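You operate a simulated robot arm through the tools that you are given. There is no shell and no other tool. Be economical: measure what you need, move in short steps, check, and stop when the job is done.

You are at the controls of a simulated robot arm. One attempt, no reset.

## Task
Press 3 portions of powder into the purple-band cup.
Fine: teal rocker to Open before, back to Closed after; centre the slider with the cup in it; leave the white pump head and the knob alone.

The check looks at the end state, three seconds after you hand in, the way a careful person would. Anything else that was tipped, shoved, dropped, spilled or broken makes it a failure.

## Robot
A 7-joint arm with a two-finger parallel gripper, fixed in place. Base frame: the origin is at the foot of the arm, x ahead of it, y to its left, z up; the work surface is at about z = 0.807. Units: m, degrees, N and s.
With the tool pointing down near the work surface it reaches from about 0.3 to 0.7 m from the base axis. Its first joint turns from -66.0 to 66.0 degrees. Payload 1.57 kg.
Tool frame: the origin (TCP) lies between the finger pads and is the grasp point; the fingertips stand 0.03 m ahead of it; z points along the fingers, y is the line along which they close. Largest opening 0.11 m; finger width 0.024, thickness 0.012; the body of the gripper, 0.048 by 0.112 m, starts 0.078 m behind the TCP.
Orientation is that of the tool frame in the base frame, as a unit quaternion [x, y, z, w]. With the fingers straight down and closing along the base's y, the tool's x points along the base's -x, its y along +y and its z along -z.

## Interface
- The arm moves only by the tool servo_tool. Its arguments are lists of equal length, an entry for each row: "dp": the shift along the tool's x, y, z in m, a list of three; "dr": the turn, a rotation vector about the tool's x, y, z in degrees, a list of three. In form: {"dp": [[x, y, z], ...], "dr": [[ax, ay, az], ...]}. A call has 1 to 12 rows; each row shifts and turns the commanded pose from where the row before left it, along the tool's axes as they then stand. "jaw" is the closure, from 0 (fully open) to 1 (shut), set as the call begins (left out, the last holds). A row lasts 0.2 s, in which the tool goes at most 0.05 m and 8.6 degrees; a call with a longer step from one row to the next is refused whole, and so is a gripper value outside its range. Where a pose cannot be reached the arm comes as near as it can. A force on the tool above 90 N (or 10 N above the force at the start of the call, whichever is more), or a blocked arm, ends the call early, and 0.2 s more pass. Each finger travels about 0.108 m/s and halts on what it meets, pressing with about 41 N; the grip force reading is that of the motor and also rises with nothing between the fingers. The clock runs only during rows and for 0.2 s after the last one: add rows that do not move to give the fingers time. The reply holds the time, the measured pose of the TCP, the force on the tool along the base axes, the opening and the grip force, in the units named above and with some noise.
- Cameras (640 x 400 px; columns grow to the right, rows downward): "scene" is fixed at [0.1699, -0.4046, 1.3903]; the picture's right is [0.69, -0.73, 0.00], its down [-0.51, -0.48, -0.71] and it looks along [0.52, 0.49, -0.71] (base axes); focal length 245 px, centre (320, 200). "wrist" rides on the gripper at [0.07, 0.016, -0.141] in the tool frame; the picture's right is [-0.23, 0.97, 0.00], its down [-0.86, -0.20, -0.48] and it looks along [-0.47, -0.11, 0.88] (tool axes); focal length 222 px, centre (320, 200). There is no depth. A picture from a camera that has moved, and an enlarged one, comes with that camera's place and axes in the base frame and with its lens.
- capture(camera): a new picture of that camera. No time passes.
- close_up(camera, box): a new picture of the part [left, top, right, bottom] of that camera's present view, enlarged. No time passes.
- job_done(): hands the job in; it is judged then, once.

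Go step by step. Nothing tells you positions but the pictures and the camera data: compare them with the known pose of the tool, close in by small moves and look again before you grip or let go. The budget is 120 turns and 84 pictures, counting those below and the enlarged ones. Unless the task says otherwise, let go and move clear before handing in, and close with one line.

The tools are called after "Emit:" by a JSON object that holds its "fn" and its "kwargs". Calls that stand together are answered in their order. servo_tool: Moves the arm, as the interface text tells. Its arguments: {"type":"object","properties":{"dp":{"type":"array"},"dr":{"type":"array"},"jaw":{"type":"number"}},"required":["dp","dr"]} The other tools are called the same way: capture (camera) takes a picture; close_up (camera, box) takes an enlarged picture of a part of a camera's view; job_done () hands the job in.

At the start:

```text
time: 0.0
tcp_pos: [0.3697, -0.1012, 1.2028]
orientation: [0.0, 1.0, 0.0, 0.0]
wrist_force: [-0.4, 0.4, -0.7]
finger_gap: 0.11
grasp_force: 0.0
```

scene: 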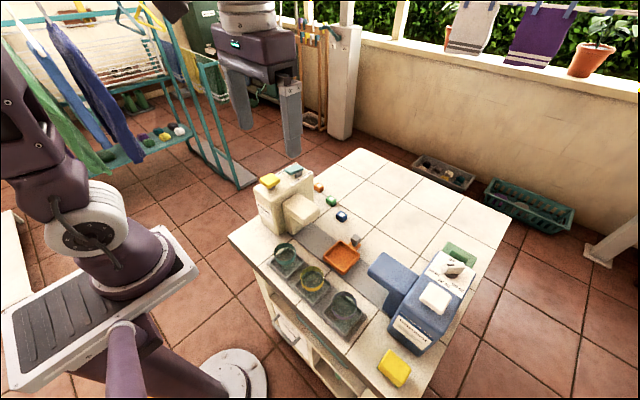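
wrist: 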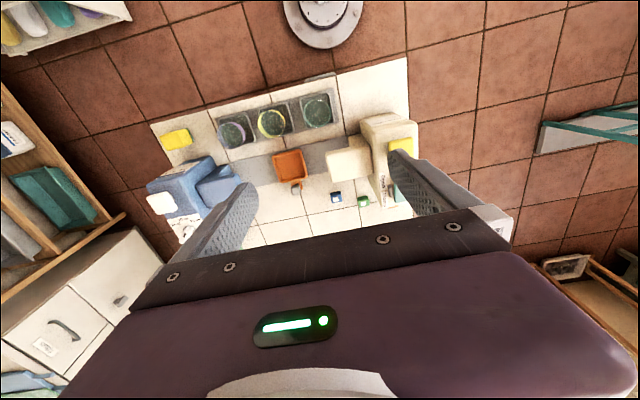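

I see a table with a cream dispenser, a blue dispenser, three cups on pads, and an orange slider/tray. I'll look closer before moving.

Emit:
{"fn": "close_up", "kwargs": {"camera": "scene", "box": [230, 150, 390, 250]}}

Emit:
{"fn": "close_up", "kwargs": {"camera": "scene", "box": [340, 230, 500, 330]}}

Emit:
{"fn": "close_up", "kwargs": {"camera": "scene", "box": [250, 230, 410, 330]}}

Emit:
{"fn": "close_up", "kwargs": {"camera": "wrist", "box": [140, 70, 440, 250]}}

```text
4.00 times, centred on (310, 200) of scene
camera zoom: at [0.1699, -0.4046, 1.3903], right [0.69, -0.73, 0.0], down [-0.51, -0.48, -0.71], along [0.52, 0.49, -0.71], focal length 981 px, centre (360, 200)
```

zoom: 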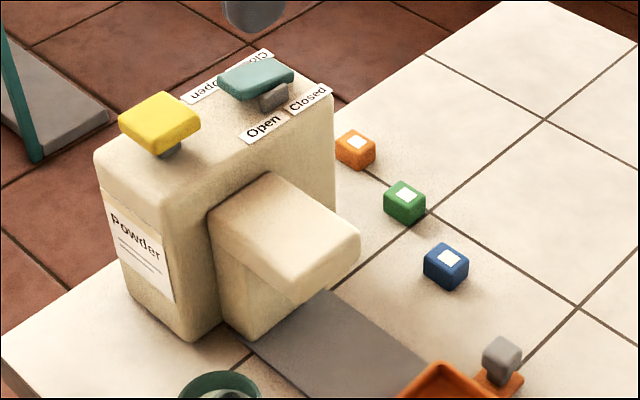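

```text
4.00 times, centred on (420, 280) of scene
camera zoom: at [0.1699, -0.4046, 1.3903], right [0.69, -0.73, 0.0], down [-0.51, -0.48, -0.71], along [0.52, 0.49, -0.71], focal length 981 px, centre (-80, -120)
```

zoom: 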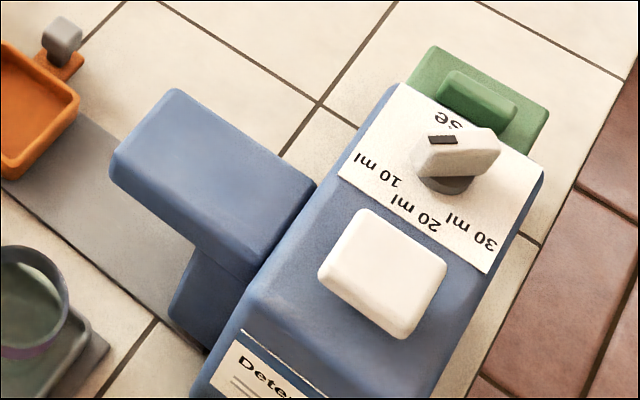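

```text
4.00 times, centred on (330, 280) of scene
camera zoom: at [0.1699, -0.4046, 1.3903], right [0.69, -0.73, 0.0], down [-0.51, -0.48, -0.71], along [0.52, 0.49, -0.71], focal length 981 px, centre (280, -120)
```

zoom: 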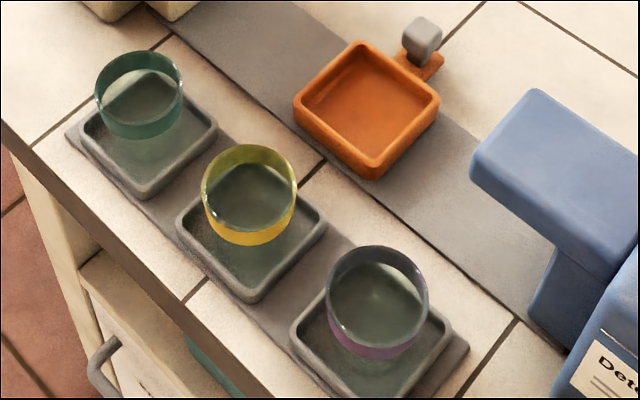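

```text
2.13 times, centred on (290, 160) of wrist
camera zoom: at [0.3001, -0.0846, 1.344], right [0.23, 0.97, 0.0], down [0.86, -0.2, 0.48], along [0.47, -0.11, -0.88], focal length 474 px, centre (384, 285)
```

zoom: 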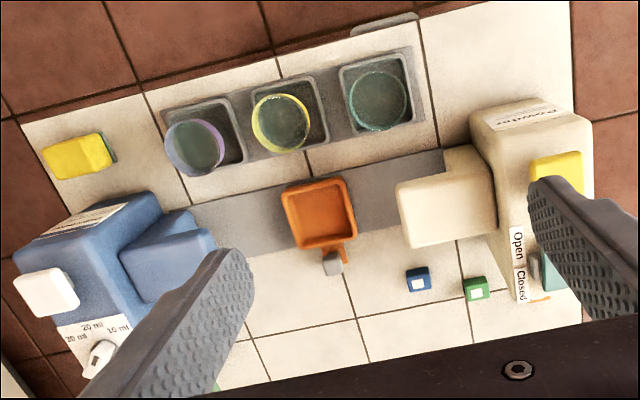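

The purple cup is near (0.36, -0.29), the tray near (0.465, -0.20), and the powder dispenser is around y≈0. I'll turn the wrist by -90° to get a better look at the dispenser.

Emit:
{"fn": "servo_tool", "kwargs": {"dp": [[-0.04, -0.04, 0.0], [-0.04, -0.04, 0.02], [0, -0.02, 0.03], [0, 0, 0], [0, 0, 0], [0, 0, 0], [0, 0, 0], [0, 0, 0], [0, 0, 0], [0, 0, 0], [0, 0, 0], [0, 0, 0]], "dr": [[0, 0, -7.5], [0, 0, -7.5], [0, 0, -7.5], [0, 0, -7.5], [0, 0, -7.5], [0, 0, -7.5], [0, 0, -7.5], [0, 0, -7.5], [0, 0, -7.5], [0, 0, -7.5], [0, 0, -7.5], [0, 0, -7.5]], "jaw": 1.0}}

Emit:
{"fn": "capture", "kwargs": {"camera": "wrist"}}

Emit:
{"fn": "close_up", "kwargs": {"camera": "wrist", "box": [160, 0, 480, 200]}}

```text
refused: row 1 steps farther than a row can; nothing moved
```

```text
77 pictures are left
camera wrist: at [0.3001, -0.0846, 1.344], right [0.23, 0.97, 0.0], down [0.86, -0.2, 0.48], along [0.47, -0.11, -0.88], focal length 222 px, centre (320, 200)
```

wrist: 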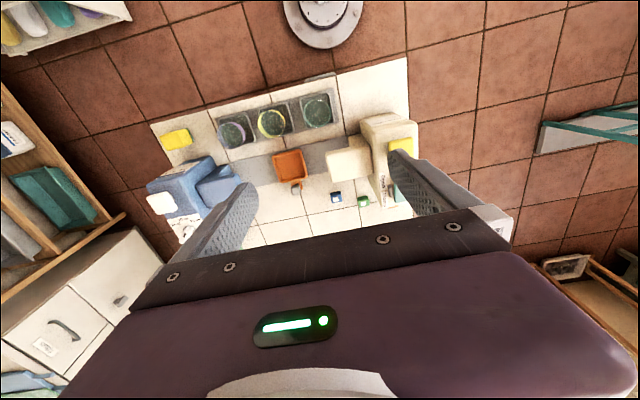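

```text
2.00 times, centred on (320, 100) of wrist
camera zoom: at [0.3001, -0.0846, 1.344], right [0.23, 0.97, 0.0], down [0.86, -0.2, 0.48], along [0.47, -0.11, -0.88], focal length 444 px, centre (320, 400)
```

zoom: 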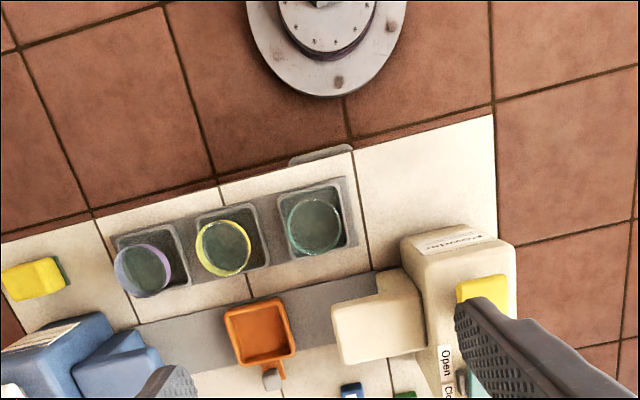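

The dispenser is visible, but the first step was too long and was refused. I'll use shorter rows: translate first, then turn.

Emit:
{"fn": "servo_tool", "kwargs": {"dp": [[-0.03, -0.03, 0.015], [-0.03, -0.03, 0.015], [-0.02, -0.03, 0.02], [0, -0.01, 0], [0, 0, 0], [0, 0, 0], [0, 0, 0], [0, 0, 0], [0, 0, 0], [0, 0, 0], [0, 0, 0], [0, 0, 0]], "dr": [[0, 0, 0], [0, 0, -8.2], [0, 0, -8.2], [0, 0, -8.2], [0, 0, -8.2], [0, 0, -8.2], [0, 0, -8.2], [0, 0, -8.2], [0, 0, -8.2], [0, 0, -8.2], [0, 0, -8.2], [0, 0, -8]], "jaw": 1.0}}

Emit:
{"fn": "capture", "kwargs": {"camera": "wrist"}}

```text
time: 2.6
tcp_pos: [0.456, -0.1955, 1.1543]
orientation: [0.708, -0.706, 0.0, 0.0]
wrist_force: [-0.2, 0.8, -0.3]
finger_gap: 0.0
grasp_force: 21.7
```

```text
75 pictures are left
camera wrist: at [0.4405, -0.2666, 1.2937], right [-0.97, 0.22, 0.0], down [0.2, 0.86, 0.48], along [0.11, 0.47, -0.88], focal length 222 px, centre (320, 200)
```

wrist: 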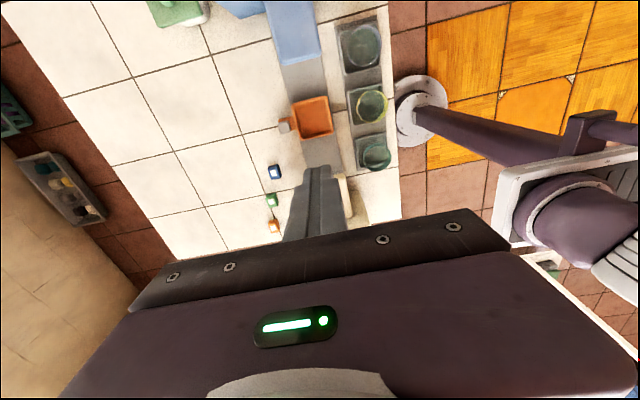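

The gripper hides the lower half of the wrist view, so I'll move to +y so that the dispenser falls in the visible upper half.

Emit:
{"fn": "servo_tool", "kwargs": {"dp": [[-0.048, 0, 0], [-0.048, 0, 0], [-0.048, 0, 0], [-0.048, 0, 0], [-0.048, 0, 0], [-0.048, 0, 0], [0, 0, 0], [0, 0, 0]], "dr": [[0, 0, 0], [0, 0, 0], [0, 0, 0], [0, 0, 0], [0, 0, 0], [0, 0, 0], [0, 0, 0], [0, 0, 0]]}}

Emit:
{"fn": "capture", "kwargs": {"camera": "wrist"}}

Emit:
{"fn": "close_up", "kwargs": {"camera": "wrist", "box": [200, 40, 440, 190]}}

Emit:
{"fn": "close_up", "kwargs": {"camera": "scene", "box": [240, 150, 336, 210]}}

```text
time: 4.4
tcp_pos: [0.4557, 0.0916, 1.1548]
orientation: [-0.707, 0.708, 0.0, 0.0]
wrist_force: [0.0, 0.0, 0.2]
finger_gap: 0.0
grasp_force: 21.5
```

```text
74 pictures are left
camera wrist: at [0.4382, 0.0219, 1.2956], right [-0.97, 0.23, 0.0], down [0.2, 0.86, 0.48], along [0.11, 0.47, -0.88], focal length 222 px, centre (320, 200)
```

wrist: 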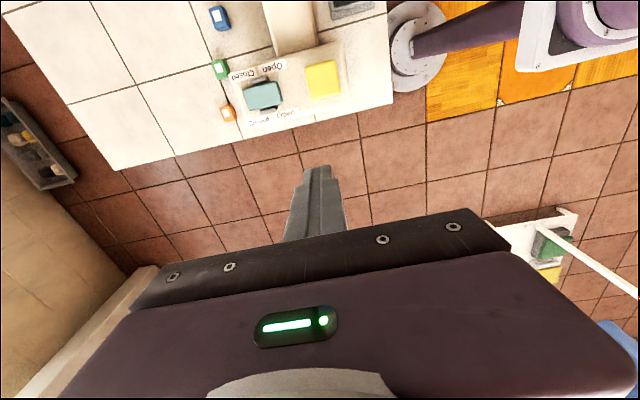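

```text
2.67 times, centred on (320, 115) of wrist
camera zoom: at [0.4382, 0.0219, 1.2956], right [-0.97, 0.23, 0.0], down [0.2, 0.86, 0.48], along [0.11, 0.47, -0.88], focal length 592 px, centre (320, 427)
```

zoom: 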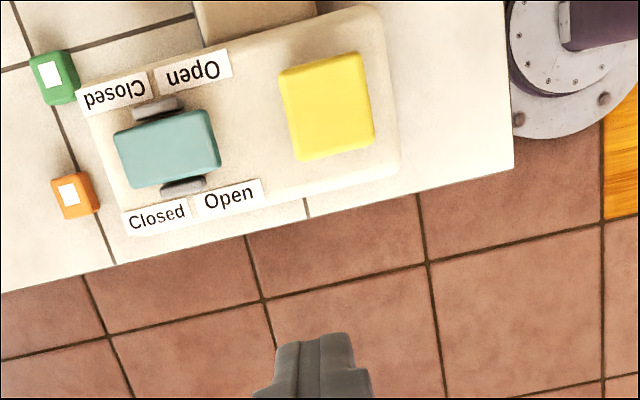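

```text
6.67 times, centred on (288, 180) of scene
camera zoom: at [0.17, -0.4046, 1.3903], right [0.69, -0.73, 0.0], down [-0.51, -0.48, -0.71], along [0.52, 0.49, -0.71], focal length 1636 px, centre (533, 333)
```

zoom: 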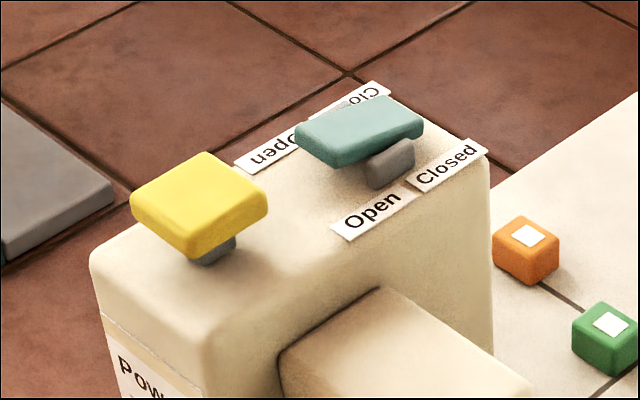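

The rocker pivots at about (0.515, 0.022, 0.97), with the Open end toward the robot, and it is currently Closed. The yellow button top is at about (0.435, 0.024, 0.978). Next I'll go view the purple cup from a better place.

Emit:
{"fn": "servo_tool", "kwargs": {"dp": [[0.045, 0.016, 0], [0.045, 0.016, 0], [0.045, 0.016, 0], [0.045, 0.016, 0.01], [0.045, 0.016, 0.01], [0.035, 0.016, 0.02], [0, 0, 0.04], [0, 0, 0.02], [0, 0, 0], [0, 0, 0]], "dr": [[0, 0, 0], [0, 0, 0], [0, 0, 0], [0, 0, 0], [0, 0, 0], [0, 0, 0], [0, 0, 0], [0, 0, 0], [0, 0, 0], [0, 0, 0]]}}

Emit:
{"fn": "capture", "kwargs": {"camera": "wrist"}}

Emit:
{"fn": "close_up", "kwargs": {"camera": "wrist", "box": [160, 20, 400, 170]}}

Emit:
{"fn": "close_up", "kwargs": {"camera": "scene", "box": [314, 260, 410, 320]}}

```text
time: 6.6
tcp_pos: [0.3583, -0.1685, 1.0532]
orientation: [0.708, -0.707, 0.0, -0.001]
wrist_force: [-0.3, 0.8, -0.2]
finger_gap: 0.0
grasp_force: 21.1
```

```text
71 pictures are left
camera wrist: at [0.3439, -0.2391, 1.1943], right [-0.97, 0.23, 0.0], down [0.2, 0.86, 0.48], along [0.11, 0.47, -0.88], focal length 222 px, centre (320, 200)
```

wrist: 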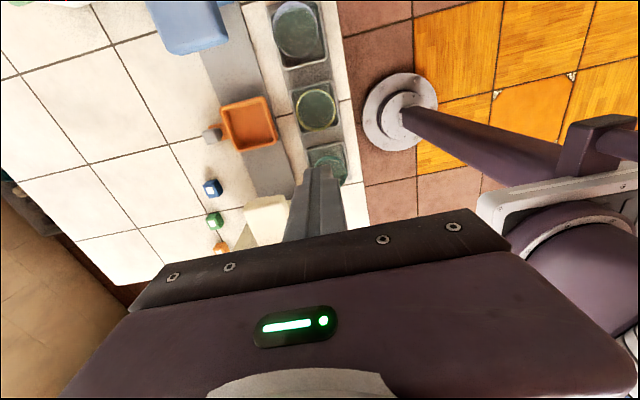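

```text
2.67 times, centred on (280, 95) of wrist
camera zoom: at [0.3439, -0.2391, 1.1943], right [-0.97, 0.23, 0.0], down [0.2, 0.86, 0.48], along [0.11, 0.47, -0.88], focal length 592 px, centre (427, 480)
```

zoom: 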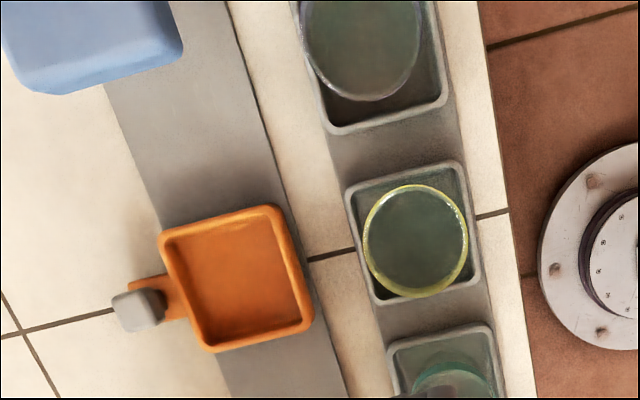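

```text
6.67 times, centred on (362, 290) of scene
camera zoom: at [0.1699, -0.4046, 1.3903], right [0.69, -0.73, 0.0], down [-0.51, -0.48, -0.71], along [0.52, 0.49, -0.71], focal length 1636 px, centre (40, -400)
```

zoom: 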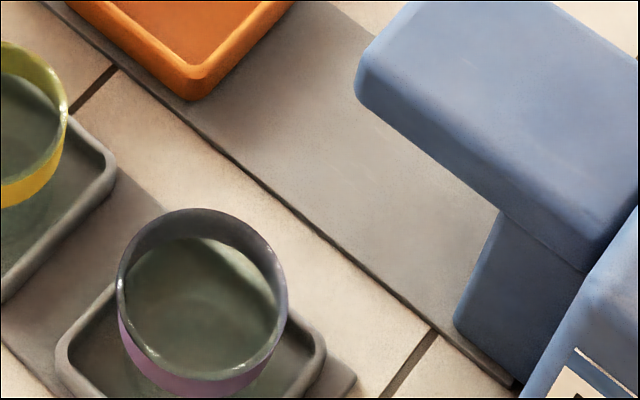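

The cup rim is at about (0.363, -0.294, 0.855) with a diameter of about 0.056. The tray is at (0.465, -0.20) and looks centred now. I'll use a 45° grip so the fingers clear the yellow cup, the post and the blue dispenser.

Emit:
{"fn": "servo_tool", "kwargs": {"dp": [[0, 0, 0], [0, 0, 0], [0, 0, 0], [0, 0, 0], [0, 0, 0], [0, 0, 0], [0, 0, 0], [0, 0, 0], [0, 0, 0], [0, 0, 0], [0, 0, 0], [0, 0, 0]], "dr": [[0, 0, 8.5], [0, 0, 8.5], [0, 0, 8.5], [0, 0, 8.5], [0, 0, 8.5], [0, 0, 8.5], [0, 0, 8.5], [0, 0, 8.5], [0, 0, 8.5], [0, 0, 8.5], [0, 0, 8.5], [0, 0, 8.5]], "jaw": 0.2}}

Emit:
{"fn": "servo_tool", "kwargs": {"dp": [[0, 0, 0], [0, 0, 0], [0, 0, 0], [0, 0, 0], [0, 0, 0]], "dr": [[0, 0, 8.5], [0, 0, 8.5], [0, 0, 8.5], [0, 0, 7.5], [0, 0, 0]]}}

```text
time: 9.2
tcp_pos: [0.3625, -0.1696, 1.054]
orientation: [0.106, 0.994, 0.0, 0.0]
wrist_force: [-0.5, -1.2, 1.1]
finger_gap: 0.0882
grasp_force: 0.1
```

```text
time: 10.4
tcp_pos: [0.3608, -0.1675, 1.053]
orientation: [0.383, 0.924, 0.0, 0.0]
wrist_force: [0.1, -0.1, 0.3]
finger_gap: 0.0882
grasp_force: 0.0
```

The grip is at 45°. I'll move above the cup and check.

Emit:
{"fn": "servo_tool", "kwargs": {"dp": [[-0.03, -0.03, 0], [-0.03, -0.03, 0.01], [-0.031, -0.028, 0.02], [0, 0, 0.03], [0, 0, 0.02], [0, 0, 0]], "dr": [[0, 0, 0], [0, 0, 0], [0, 0, 0], [0, 0, 0], [0, 0, 0], [0, 0, 0]]}}

Emit:
{"fn": "capture", "kwargs": {"camera": "wrist"}}

Emit:
{"fn": "close_up", "kwargs": {"camera": "scene", "box": [260, 200, 452, 320]}}

```text
time: 11.8
tcp_pos: [0.3626, -0.295, 0.9735]
orientation: [0.383, 0.924, -0.001, 0.0]
wrist_force: [-0.2, -0.5, -0.4]
finger_gap: 0.0879
grasp_force: 0.1
```

```text
68 pictures are left
camera wrist: at [0.3254, -0.2341, 1.1149], right [0.85, 0.53, 0.0], down [0.46, -0.75, 0.48], along [0.25, -0.41, -0.88], focal length 222 px, centre (320, 200)
```

wrist: 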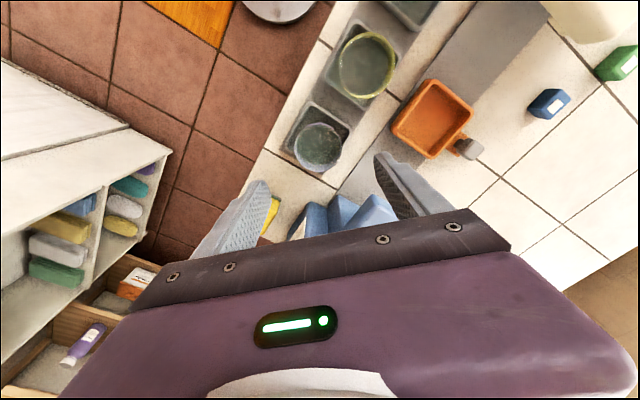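

```text
3.33 times, centred on (356, 260) of scene
camera zoom: at [0.1699, -0.4046, 1.3903], right [0.69, -0.73, 0.0], down [-0.51, -0.48, -0.71], along [0.52, 0.49, -0.71], focal length 818 px, centre (200, 0)
```

zoom: 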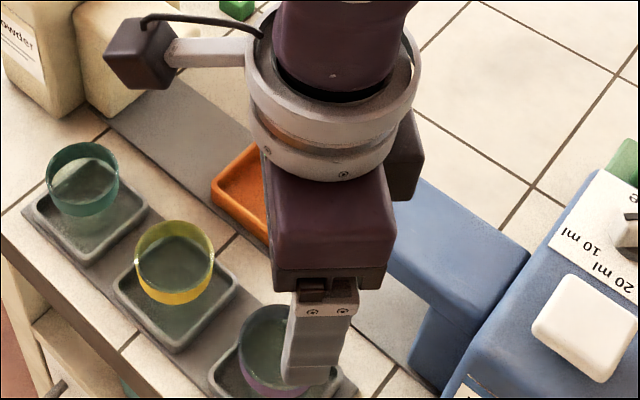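

The cup is centred under the TCP to within about 2 mm. I'll descend until the fingertips are about 2 cm below the rim.

Emit:
{"fn": "servo_tool", "kwargs": {"dp": [[0, 0, 0.03], [0, 0, 0.03], [0, 0, 0.025], [0, 0, 0.015], [0, 0, 0.007], [0, 0, 0]], "dr": [[0, 0, 0], [0, 0, 0], [0, 0, 0], [0, 0, 0], [0, 0, 0], [0, 0, 0]]}}

Emit:
{"fn": "close_up", "kwargs": {"camera": "scene", "box": [280, 260, 408, 340]}}

Emit:
{"fn": "close_up", "kwargs": {"camera": "wrist", "box": [220, 100, 420, 225]}}

```text
time: 13.2
tcp_pos: [0.3625, -0.2958, 0.8656]
orientation: [0.382, 0.924, 0.0, 0.001]
wrist_force: [-0.6, -0.2, -0.6]
finger_gap: 0.088
grasp_force: 0.1
```

```text
5.00 times, centred on (344, 300) of scene
camera zoom: at [0.1699, -0.4046, 1.3903], right [0.69, -0.73, 0.0], down [-0.51, -0.48, -0.71], along [0.52, 0.49, -0.71], focal length 1227 px, centre (200, -300)
```

zoom: 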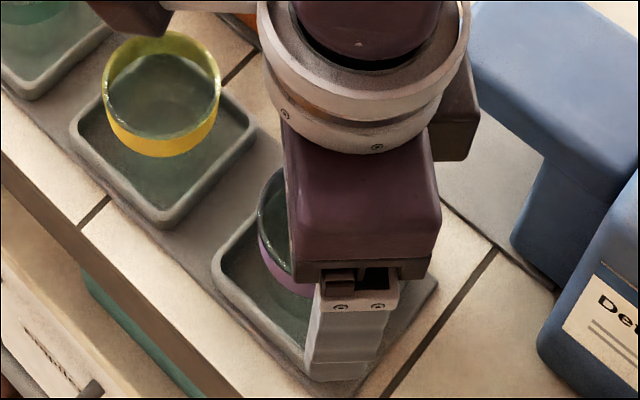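

```text
3.20 times, centred on (320, 162) of wrist
camera zoom: at [0.3254, -0.2352, 1.0062], right [0.85, 0.53, 0.0], down [0.46, -0.75, 0.48], along [0.25, -0.41, -0.88], focal length 711 px, centre (320, 320)
```

zoom: 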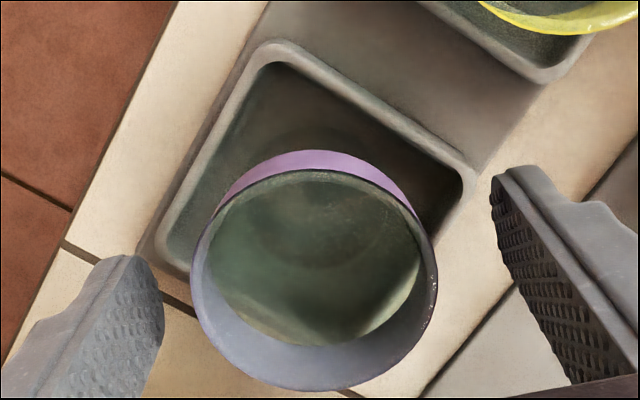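

The fingers straddle the cup symmetrically, so I'll close and then lift slightly.

Emit:
{"fn": "servo_tool", "kwargs": {"dp": [[0, 0, 0], [0, 0, 0], [0, 0, 0], [0, 0, 0], [0, 0, 0]], "dr": [[0, 0, 0], [0, 0, 0], [0, 0, 0], [0, 0, 0], [0, 0, 0]], "jaw": 1.0}}

Emit:
{"fn": "servo_tool", "kwargs": {"dp": [[0, 0, -0.01], [0, 0, -0.02], [0, 0, -0.02], [0, 0, 0]], "dr": [[0, 0, 0], [0, 0, 0], [0, 0, 0], [0, 0, 0]]}}

Emit:
{"fn": "capture", "kwargs": {"camera": "wrist"}}

Emit:
{"fn": "close_up", "kwargs": {"camera": "scene", "box": [280, 230, 408, 310]}}

```text
time: 14.4
tcp_pos: [0.3637, -0.2948, 0.8664]
orientation: [0.382, 0.924, 0.0, 0.0]
wrist_force: [0.7, 0.7, 0.5]
finger_gap: 0.0519
grasp_force: 41.0
```

```text
time: 15.4
tcp_pos: [0.3636, -0.2949, 0.9161]
orientation: [0.384, 0.924, 0.0, -0.001]
wrist_force: [-0.8, 0.3, -0.1]
finger_gap: 0.0
grasp_force: 21.6
```

```text
64 pictures are left
camera wrist: at [0.3261, -0.2353, 1.0573], right [0.85, 0.53, 0.0], down [0.46, -0.75, 0.48], along [0.25, -0.41, -0.88], focal length 222 px, centre (320, 200)
```

wrist: 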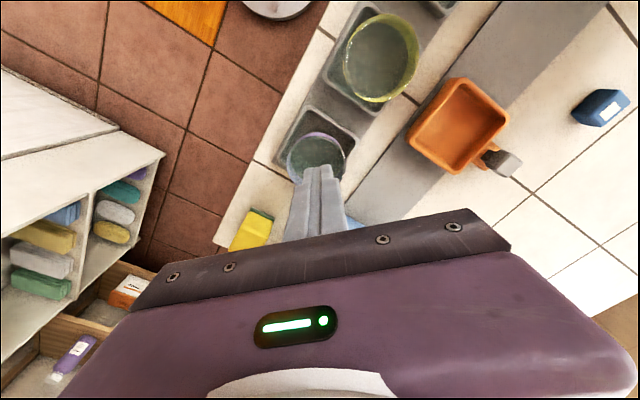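

```text
5.00 times, centred on (344, 270) of scene
camera zoom: at [0.1699, -0.4046, 1.3903], right [0.69, -0.73, 0.0], down [-0.51, -0.48, -0.71], along [0.52, 0.49, -0.71], focal length 1227 px, centre (200, -150)
```

zoom: 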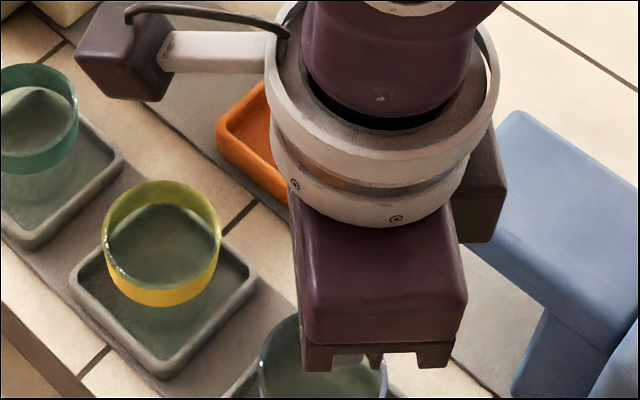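

The cup slipped out during the lift and still appears to be standing in its pad. I'll open the jaws, rise and examine it.

Emit:
{"fn": "servo_tool", "kwargs": {"dp": [[0, 0, -0.02], [0, 0, 0], [0, 0, 0], [0, 0, 0], [0, 0, 0]], "dr": [[0, 0, 0], [0, 0, 0], [0, 0, 0], [0, 0, 0], [0, 0, 0]], "jaw": 0.1}}

Emit:
{"fn": "close_up", "kwargs": {"camera": "wrist", "box": [230, 90, 406, 200]}}

Emit:
{"fn": "close_up", "kwargs": {"camera": "scene", "box": [290, 250, 386, 310]}}

```text
time: 16.6
tcp_pos: [0.3654, -0.2961, 0.9366]
orientation: [0.382, 0.924, 0.0, 0.0]
wrist_force: [0.1, 0.0, 0.2]
finger_gap: 0.0992
grasp_force: 0.0
```

```text
3.64 times, centred on (318, 145) of wrist
camera zoom: at [0.3269, -0.2351, 1.0768], right [0.85, 0.53, 0.0], down [0.46, -0.75, 0.48], along [0.25, -0.41, -0.88], focal length 808 px, centre (327, 400)
```

zoom: 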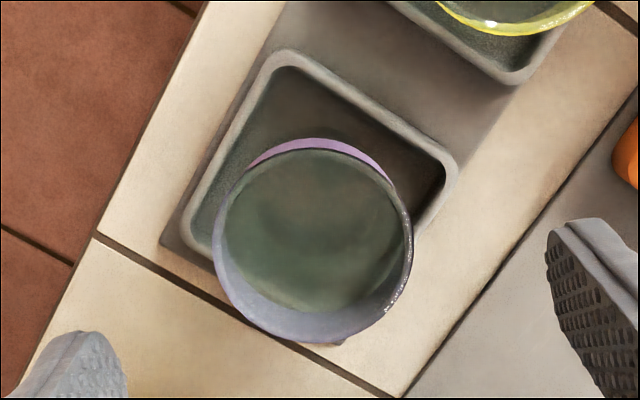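

```text
6.67 times, centred on (338, 280) of scene
camera zoom: at [0.1699, -0.4046, 1.3903], right [0.69, -0.73, 0.0], down [-0.51, -0.48, -0.71], along [0.52, 0.49, -0.71], focal length 1636 px, centre (200, -333)
```

zoom: 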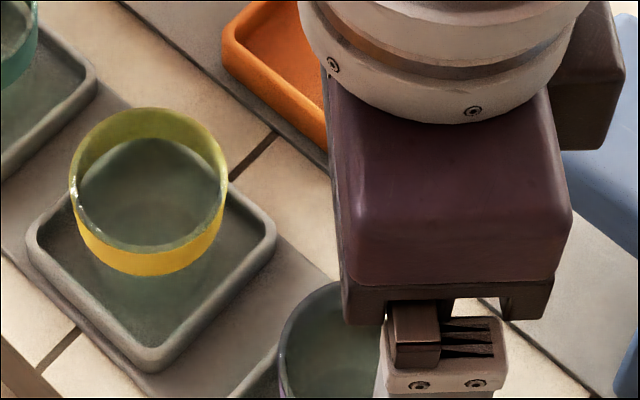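

The cup is unharmed at about (0.360, -0.296). I'll re-grip a little lower and better centred, then lift slowly.

Emit:
{"fn": "servo_tool", "kwargs": {"dp": [[0.0015, -0.003, 0.0], [0, 0, 0.03], [0, 0, 0.025], [0, 0, 0.015], [0, 0, 0.005], [0, 0, 0.003], [0, 0, 0]], "dr": [[0, 0, 0], [0, 0, 0], [0, 0, 0], [0, 0, 0], [0, 0, 0], [0, 0, 0], [0, 0, 0]], "jaw": 0.25}}

Emit:
{"fn": "close_up", "kwargs": {"camera": "wrist", "box": [200, 90, 440, 240]}}

Emit:
{"fn": "close_up", "kwargs": {"camera": "scene", "box": [300, 270, 396, 330]}}

```text
time: 18.2
tcp_pos: [0.3596, -0.2954, 0.8575]
orientation: [0.381, 0.924, 0.0, 0.0]
wrist_force: [0.0, 0.7, -0.2]
finger_gap: 0.0825
grasp_force: 0.0
```

```text
2.67 times, centred on (320, 165) of wrist
camera zoom: at [0.3218, -0.2362, 0.9983], right [0.85, 0.53, 0.0], down [0.46, -0.75, 0.48], along [0.25, -0.41, -0.88], focal length 592 px, centre (320, 293)
```

zoom: 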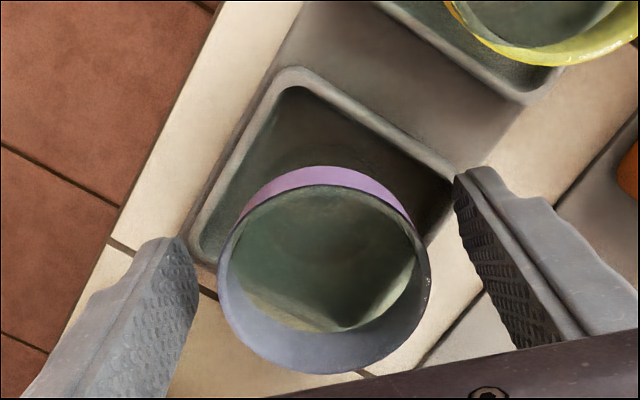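

```text
6.67 times, centred on (348, 300) of scene
camera zoom: at [0.1699, -0.4046, 1.3903], right [0.69, -0.73, 0.0], down [-0.51, -0.48, -0.71], along [0.52, 0.49, -0.71], focal length 1636 px, centre (133, -467)
```

zoom: 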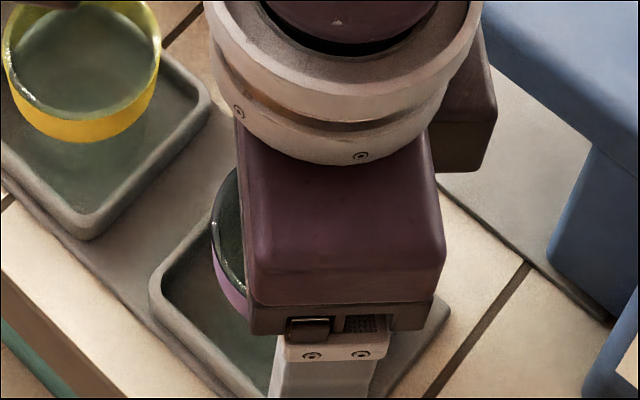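

The rim is centred right at the TCP, so I'll grip and lift slowly.

Emit:
{"fn": "servo_tool", "kwargs": {"dp": [[0, 0, 0], [0, 0, 0], [0, 0, 0], [0, 0, 0], [0, 0, 0], [0, 0, 0]], "dr": [[0, 0, 0], [0, 0, 0], [0, 0, 0], [0, 0, 0], [0, 0, 0], [0, 0, 0]], "jaw": 1.0}}

Emit:
{"fn": "close_up", "kwargs": {"camera": "wrist", "box": [200, 90, 440, 240]}}

Emit:
{"fn": "servo_tool", "kwargs": {"dp": [[0, 0, -0.002], [0, 0, -0.003], [0, 0, -0.003], [0, 0, -0.002], [0, 0, 0]], "dr": [[0, 0, 0], [0, 0, 0], [0, 0, 0], [0, 0, 0], [0, 0, 0]]}}

Emit:
{"fn": "close_up", "kwargs": {"camera": "wrist", "box": [200, 90, 440, 240]}}

```text
time: 19.6
tcp_pos: [0.3594, -0.2959, 0.8569]
orientation: [0.382, 0.924, -0.001, -0.001]
wrist_force: [-0.8, 0.0, 0.0]
finger_gap: 0.0505
grasp_force: 41.0
```

```text
2.67 times, centred on (320, 165) of wrist
camera zoom: at [0.3218, -0.2362, 0.9984], right [0.85, 0.53, 0.0], down [0.46, -0.75, 0.48], along [0.25, -0.41, -0.88], focal length 592 px, centre (320, 293)
```

zoom: 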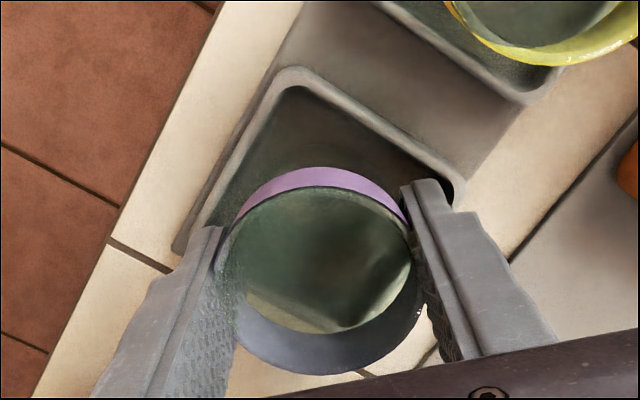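

```text
time: 20.8
tcp_pos: [0.3597, -0.2963, 0.8672]
orientation: [0.383, 0.924, 0.0, 0.001]
wrist_force: [-0.3, -0.1, 0.1]
finger_gap: 0.0504
grasp_force: 41.1
```

```text
2.67 times, centred on (320, 165) of wrist
camera zoom: at [0.3219, -0.2362, 1.0086], right [0.85, 0.53, 0.0], down [0.46, -0.75, 0.48], along [0.25, -0.41, -0.88], focal length 592 px, centre (320, 293)
```

zoom: 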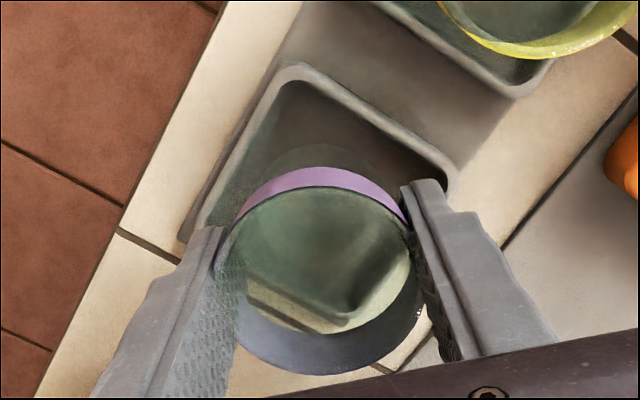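

The cup is now held, moving together with the fingers. I'll keep lifting gently.

Emit:
{"fn": "servo_tool", "kwargs": {"dp": [[0, 0, -0.005], [0, 0, -0.008], [0, 0, -0.01], [0, 0, -0.01], [0, 0, -0.01], [0, 0, -0.01], [0, 0, -0.006], [0, 0, -0.003], [0, 0, 0]], "dr": [[0, 0, 0], [0, 0, 0], [0, 0, 0], [0, 0, 0], [0, 0, 0], [0, 0, 0], [0, 0, 0], [0, 0, 0], [0, 0, 0]]}}

Emit:
{"fn": "capture", "kwargs": {"camera": "wrist"}}

Emit:
{"fn": "close_up", "kwargs": {"camera": "scene", "box": [260, 210, 420, 310]}}

```text
time: 22.8
tcp_pos: [0.3584, -0.2969, 0.9305]
orientation: [0.383, 0.924, 0.0, 0.0]
wrist_force: [0.0, -0.3, 0.1]
finger_gap: 0.0501
grasp_force: 41.1
```

```text
56 pictures are left
camera wrist: at [0.3218, -0.2364, 1.0717], right [0.85, 0.53, 0.0], down [0.46, -0.75, 0.48], along [0.25, -0.41, -0.88], focal length 222 px, centre (320, 200)
```

wrist: 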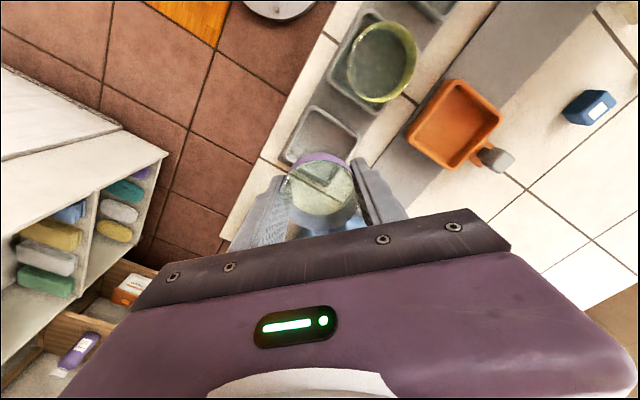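

```text
4.00 times, centred on (340, 260) of scene
camera zoom: at [0.1699, -0.4046, 1.3903], right [0.69, -0.73, 0.0], down [-0.51, -0.48, -0.71], along [0.52, 0.49, -0.71], focal length 981 px, centre (240, -40)
```

zoom: 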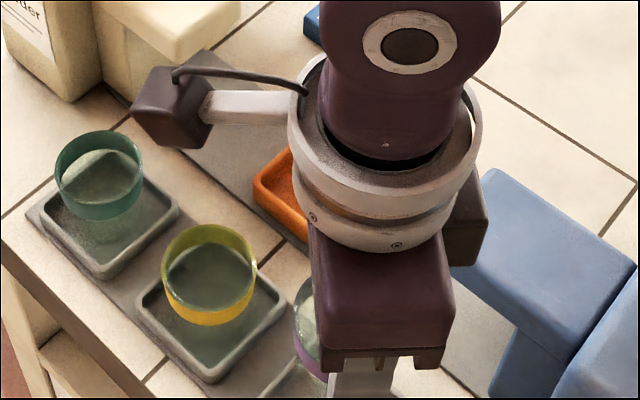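

The cup is held firmly. I'll carry it over the tray at (0.464, -0.202) and check the alignment.

Emit:
{"fn": "servo_tool", "kwargs": {"dp": [[0, 0.012, 0], [-0.002, 0.025, 0], [-0.002, 0.025, 0], [-0.002, 0.025, 0], [-0.0014, 0.025, 0], [0, 0.018, 0], [0, 0.01, 0], [0, 0, 0], [0, 0, 0]], "dr": [[0, 0, 0], [0, 0, 0], [0, 0, 0], [0, 0, 0], [0, 0, 0], [0, 0, 0], [0, 0, 0], [0, 0, 0], [0, 0, 0]]}}

Emit:
{"fn": "close_up", "kwargs": {"camera": "wrist", "box": [200, 90, 440, 240]}}

Emit:
{"fn": "close_up", "kwargs": {"camera": "scene", "box": [280, 200, 408, 280]}}

```text
time: 24.8
tcp_pos: [0.4629, -0.2032, 0.9282]
orientation: [0.382, 0.924, 0.0, 0.0]
wrist_force: [0.5, 0.3, -0.1]
finger_gap: 0.0505
grasp_force: 40.9
```

```text
2.67 times, centred on (320, 165) of wrist
camera zoom: at [0.4265, -0.1425, 1.0699], right [0.85, 0.53, 0.0], down [0.46, -0.75, 0.48], along [0.25, -0.41, -0.88], focal length 592 px, centre (320, 293)
```

zoom: 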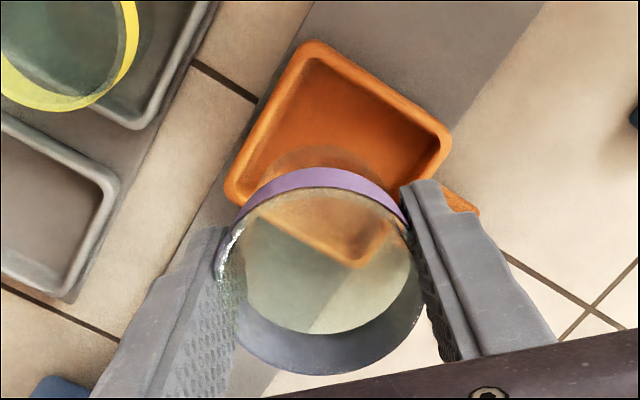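

```text
5.00 times, centred on (344, 240) of scene
camera zoom: at [0.17, -0.4046, 1.3903], right [0.69, -0.73, 0.0], down [-0.51, -0.48, -0.71], along [0.52, 0.49, -0.71], focal length 1227 px, centre (200, 0)
```

zoom: 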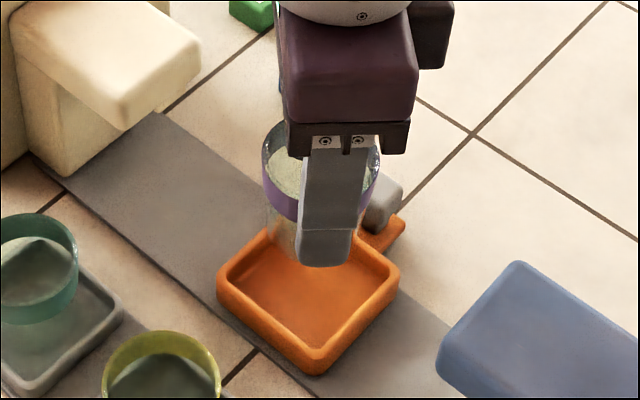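

The tray centre appears about 7 mm along the tool's +y from the cup axis. I'll shift most of that, come down a bit and look again.

Emit:
{"fn": "servo_tool", "kwargs": {"dp": [[-0.001, 0.006, 0], [0, 0, 0.012], [0, 0, 0.014], [0, 0, 0.008], [0, 0, 0]], "dr": [[0, 0, 0], [0, 0, 0], [0, 0, 0], [0, 0, 0], [0, 0, 0]]}}

Emit:
{"fn": "close_up", "kwargs": {"camera": "wrist", "box": [200, 90, 440, 240]}}

Emit:
{"fn": "close_up", "kwargs": {"camera": "scene", "box": [300, 215, 396, 275]}}

```text
time: 26.0
tcp_pos: [0.4689, -0.1993, 0.8959]
orientation: [0.383, 0.924, 0.0, 0.0]
wrist_force: [0.7, 1.2, -0.3]
finger_gap: 0.0502
grasp_force: 41.3
```

```text
2.67 times, centred on (320, 165) of wrist
camera zoom: at [0.4307, -0.1388, 1.0377], right [0.85, 0.53, 0.0], down [0.46, -0.75, 0.48], along [0.25, -0.41, -0.88], focal length 592 px, centre (320, 293)
```

zoom: 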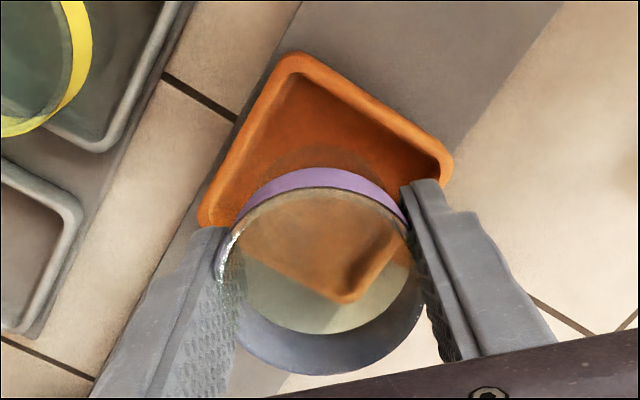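

```text
6.67 times, centred on (348, 245) of scene
camera zoom: at [0.1699, -0.4046, 1.3903], right [0.69, -0.73, 0.0], down [-0.51, -0.48, -0.71], along [0.52, 0.49, -0.71], focal length 1636 px, centre (133, -100)
```

zoom: 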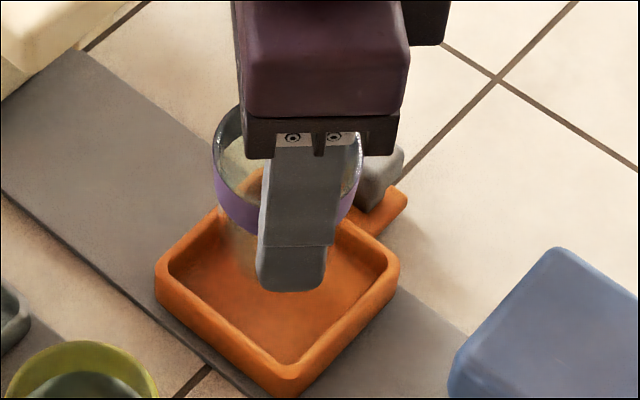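

The alignment looks good to about 3 mm against roughly 7 mm of clearance. I'll lower in small steps.

Emit:
{"fn": "servo_tool", "kwargs": {"dp": [[0.001, -0.001, 0.005], [0, 0, 0.008], [0, 0, 0.008], [0, 0, 0.006], [0, 0, 0.003], [0, 0, 0]], "dr": [[0, 0, 0], [0, 0, 0], [0, 0, 0], [0, 0, 0], [0, 0, 0], [0, 0, 0]]}}

Emit:
{"fn": "close_up", "kwargs": {"camera": "wrist", "box": [200, 90, 440, 240]}}

Emit:
{"fn": "close_up", "kwargs": {"camera": "scene", "box": [300, 215, 396, 275]}}

```text
time: 27.4
tcp_pos: [0.4672, -0.1986, 0.8661]
orientation: [0.383, 0.924, 0.0, 0.001]
wrist_force: [0.5, 0.0, -0.7]
finger_gap: 0.05
grasp_force: 40.5
```

```text
2.67 times, centred on (320, 165) of wrist
camera zoom: at [0.4294, -0.1386, 1.0073], right [0.85, 0.53, 0.0], down [0.46, -0.75, 0.48], along [0.25, -0.41, -0.88], focal length 592 px, centre (320, 293)
```

zoom: 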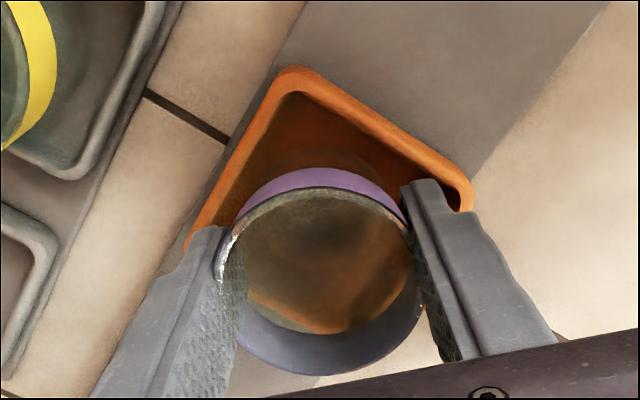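

```text
6.67 times, centred on (348, 245) of scene
camera zoom: at [0.1699, -0.4046, 1.3903], right [0.69, -0.73, 0.0], down [-0.51, -0.48, -0.71], along [0.52, 0.49, -0.71], focal length 1636 px, centre (133, -100)
```

zoom: 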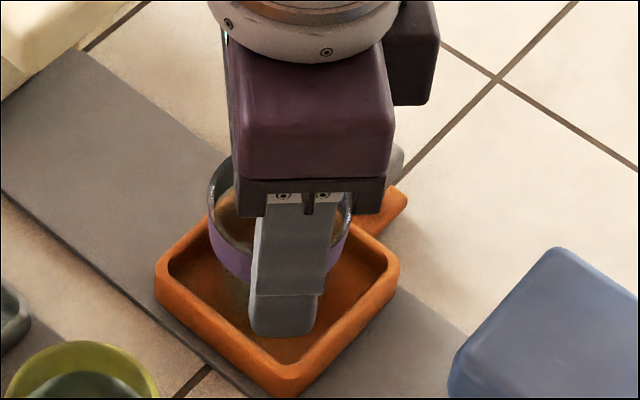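

The cup sits inside the tray walls, centred. I'll lower the last millimetres and watch the force.

Emit:
{"fn": "servo_tool", "kwargs": {"dp": [[0, 0, 0.002], [0, 0, 0.002], [0, 0, 0.001], [0, 0, 0]], "dr": [[0, 0, 0], [0, 0, 0], [0, 0, 0], [0, 0, 0]]}}

Emit:
{"fn": "servo_tool", "kwargs": {"dp": [[0, 0, 0.001], [0, 0, 0.001], [0, 0, 0]], "dr": [[0, 0, 0], [0, 0, 0], [0, 0, 0]]}}

```text
time: 28.4
tcp_pos: [0.4677, -0.1991, 0.8606]
orientation: [0.383, 0.924, 0.0, 0.001]
wrist_force: [-1.1, -0.3, 9.4]
finger_gap: 0.05
grasp_force: 41.1
```

```text
time: 29.2
tcp_pos: [0.4679, -0.1989, 0.8608]
orientation: [0.381, 0.925, 0.0, 0.002]
wrist_force: [-0.4, -0.6, 31.8]
finger_gap: 0.0503
grasp_force: 40.8
```

The cup has touched down. I'll relieve the press, open a little and rise straight up.

Emit:
{"fn": "servo_tool", "kwargs": {"dp": [[0, 0, -0.001], [0, 0, -0.001], [0, 0, 0]], "dr": [[0, 0, 0], [0, 0, 0], [0, 0, 0]]}}

Emit:
{"fn": "servo_tool", "kwargs": {"dp": [[0, 0, 0], [0, 0, 0], [0, 0, 0]], "dr": [[0, 0, 0], [0, 0, 0], [0, 0, 0]], "jaw": 0.42}}

Emit:
{"fn": "close_up", "kwargs": {"camera": "wrist", "box": [200, 90, 440, 240]}}

```text
time: 30.0
tcp_pos: [0.4659, -0.198, 0.8606]
orientation: [0.383, 0.924, 0.001, -0.001]
wrist_force: [2.6, -1.1, 7.1]
finger_gap: 0.0503
grasp_force: 40.4
```

```text
time: 30.8
tcp_pos: [0.4668, -0.1974, 0.8611]
orientation: [0.383, 0.924, 0.0, 0.001]
wrist_force: [0.4, -0.5, -0.1]
finger_gap: 0.0638
grasp_force: 0.0
```

```text
2.67 times, centred on (320, 165) of wrist
camera zoom: at [0.4293, -0.1385, 1.0016], right [0.85, 0.53, 0.0], down [0.46, -0.75, 0.48], along [0.25, -0.41, -0.88], focal length 592 px, centre (320, 293)
```

zoom: 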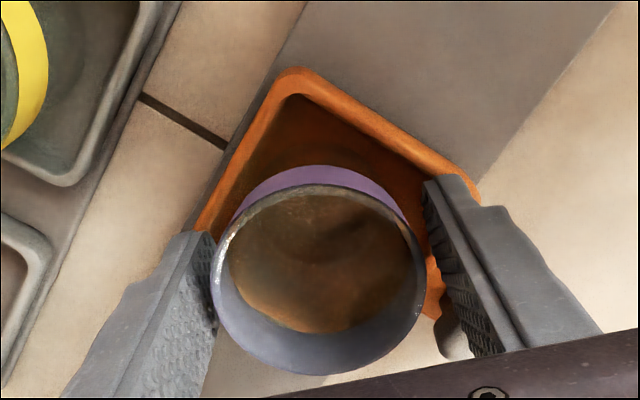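

The cup is released, upright and centred in the tray. I'll rise straight up and turn the wrist back to the -90° orientation.

Emit:
{"fn": "servo_tool", "kwargs": {"dp": [[0, 0, -0.005], [0, 0, -0.015], [0, 0, -0.03], [0, 0, -0.04], [0, 0, -0.045], [0, 0, -0.045], [0, 0, -0.02], [0, 0, 0], [0, 0, 0], [0, 0, 0], [0, 0, 0], [0, 0, 0]], "dr": [[0, 0, 0], [0, 0, 0], [0, 0, 0], [0, 0, 0], [0, 0, 0], [0, 0, 0], [0, 0, -8.4], [0, 0, -8.4], [0, 0, -8.4], [0, 0, -8.4], [0, 0, -8.4], [0, 0, -8.4]]}}

Emit:
{"fn": "servo_tool", "kwargs": {"dp": [[0, 0, 0], [0, 0, 0], [0, 0, 0], [0, 0, 0], [0, 0, 0], [0, 0, 0], [0, 0, 0], [0, 0, 0], [0, 0, 0], [0, 0, 0], [0, 0, 0]], "dr": [[0, 0, -8.4], [0, 0, -8.4], [0, 0, -8.4], [0, 0, -8.4], [0, 0, -8.4], [0, 0, -8.4], [0, 0, -8.4], [0, 0, -8.4], [0, 0, -8.4], [0, 0, -8.4], [0, 0, 0]], "jaw": 1.0}}

Emit:
{"fn": "capture", "kwargs": {"camera": "scene"}}

```text
time: 33.4
tcp_pos: [0.4666, -0.1982, 1.0612]
orientation: [-0.047, 0.999, 0.001, 0.0]
wrist_force: [-0.6, 0.2, 0.3]
finger_gap: 0.0638
grasp_force: 0.1
```

```text
time: 35.8
tcp_pos: [0.467, -0.1981, 1.0621]
orientation: [-0.704, 0.71, 0.0, 0.0]
wrist_force: [0.2, 0.0, -0.2]
finger_gap: 0.0
grasp_force: 21.3
```

```text
47 pictures are left
```

scene: 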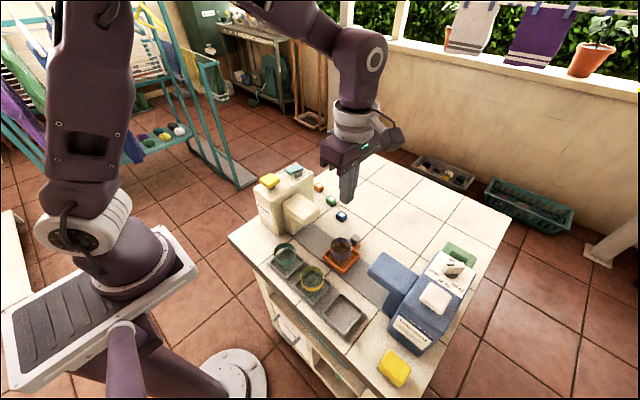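

Emit:
{"fn": "close_up", "kwargs": {"camera": "scene", "box": [270, 185, 398, 265]}}

Emit:
{"fn": "capture", "kwargs": {"camera": "wrist"}}

```text
5.00 times, centred on (334, 225) of scene
camera zoom: at [0.1699, -0.4046, 1.3903], right [0.69, -0.73, 0.0], down [-0.51, -0.48, -0.71], along [0.52, 0.49, -0.71], focal length 1227 px, centre (250, 75)
```

zoom: 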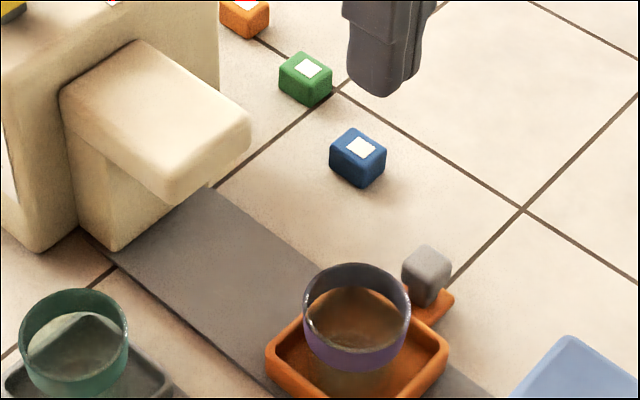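

```text
45 pictures are left
camera wrist: at [0.4501, -0.2684, 1.202], right [-0.97, 0.23, 0.0], down [0.21, 0.85, 0.48], along [0.11, 0.47, -0.88], focal length 222 px, centre (320, 200)
```

wrist: 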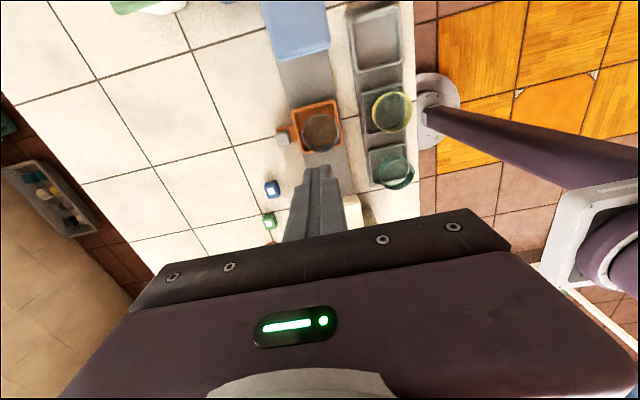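

The cup is in the tray with nothing disturbed. Next I'll bring the closed fingertips to the -y side of the slider post and push the slider toward the powder spout.

Emit:
{"fn": "servo_tool", "kwargs": {"dp": [[0.02, -0.03, 0], [0.017, -0.028, 0.02], [0, 0, 0.045], [0, 0, 0.045], [0, 0, 0.045], [0, 0, 0.017], [0, 0, 0]], "dr": [[0, 0, 0], [0, 0, 0], [0, 0, 0], [0, 0, 0], [0, 0, 0], [0, 0, 0], [0, 0, 0]]}}

Emit:
{"fn": "close_up", "kwargs": {"camera": "scene", "box": [300, 200, 428, 280]}}

Emit:
{"fn": "close_up", "kwargs": {"camera": "wrist", "box": [200, 80, 440, 230]}}

```text
time: 37.4
tcp_pos: [0.526, -0.2376, 0.8873]
orientation: [-0.704, 0.711, 0.0, 0.0]
wrist_force: [0.0, 0.5, 0.1]
finger_gap: 0.0004
grasp_force: 21.5
```

```text
5.00 times, centred on (364, 240) of scene
camera zoom: at [0.1699, -0.4046, 1.3903], right [0.69, -0.73, 0.0], down [-0.51, -0.48, -0.71], along [0.52, 0.49, -0.71], focal length 1227 px, centre (100, 0)
```

zoom: 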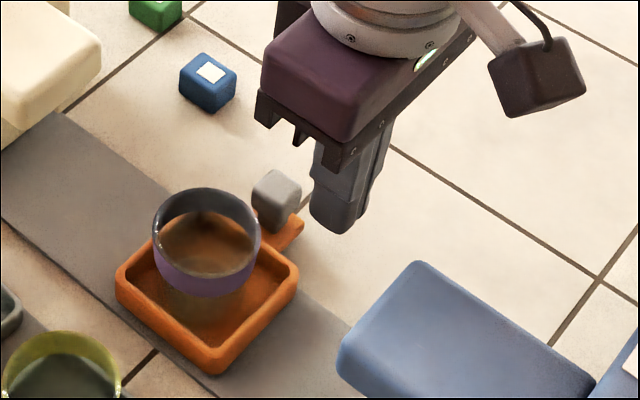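

```text
2.67 times, centred on (320, 155) of wrist
camera zoom: at [0.5097, -0.3068, 1.0282], right [-0.97, 0.24, 0.0], down [0.21, 0.85, 0.48], along [0.11, 0.46, -0.88], focal length 592 px, centre (320, 320)
```

zoom: 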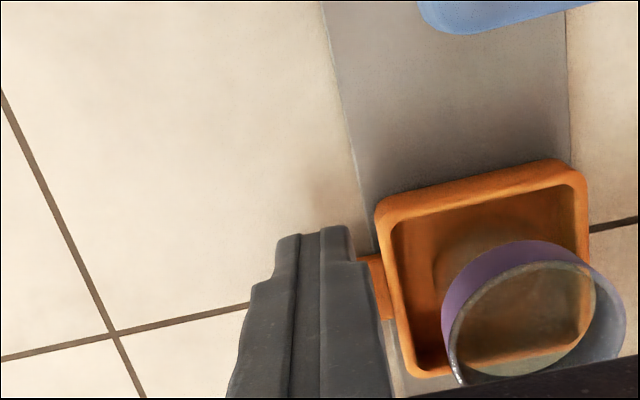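

The fingertips are lined up with the post. I'll go down the remaining 27 mm and start a slow push.

Emit:
{"fn": "servo_tool", "kwargs": {"dp": [[0, 0, 0.014], [0, 0, 0.013], [-0.005, 0, 0], [-0.005, 0, 0], [-0.005, 0, 0], [-0.005, 0, 0], [-0.005, 0, 0], [-0.005, 0, 0], [0, 0, 0]], "dr": [[0, 0, 0], [0, 0, 0], [0, 0, 0], [0, 0, 0], [0, 0, 0], [0, 0, 0], [0, 0, 0], [0, 0, 0], [0, 0, 0]]}}

Emit:
{"fn": "close_up", "kwargs": {"camera": "scene", "box": [270, 185, 398, 265]}}

```text
time: 39.4
tcp_pos: [0.525, -0.2066, 0.8608]
orientation: [-0.704, 0.71, 0.0, -0.001]
wrist_force: [0.9, -1.4, 1.0]
finger_gap: 0.0
grasp_force: 22.1
```

```text
5.00 times, centred on (334, 225) of scene
camera zoom: at [0.1699, -0.4046, 1.3903], right [0.69, -0.73, 0.0], down [-0.51, -0.48, -0.71], along [0.52, 0.49, -0.71], focal length 1227 px, centre (250, 75)
```

zoom: 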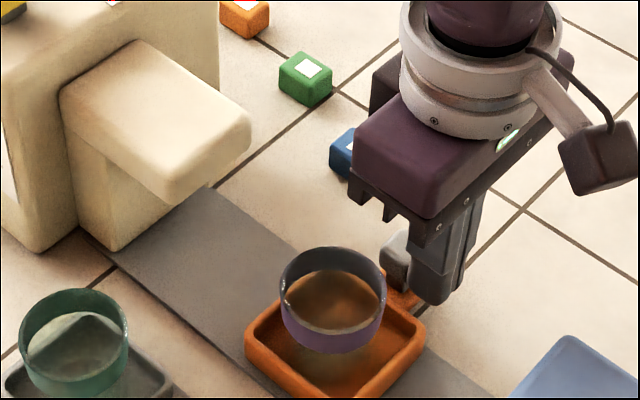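

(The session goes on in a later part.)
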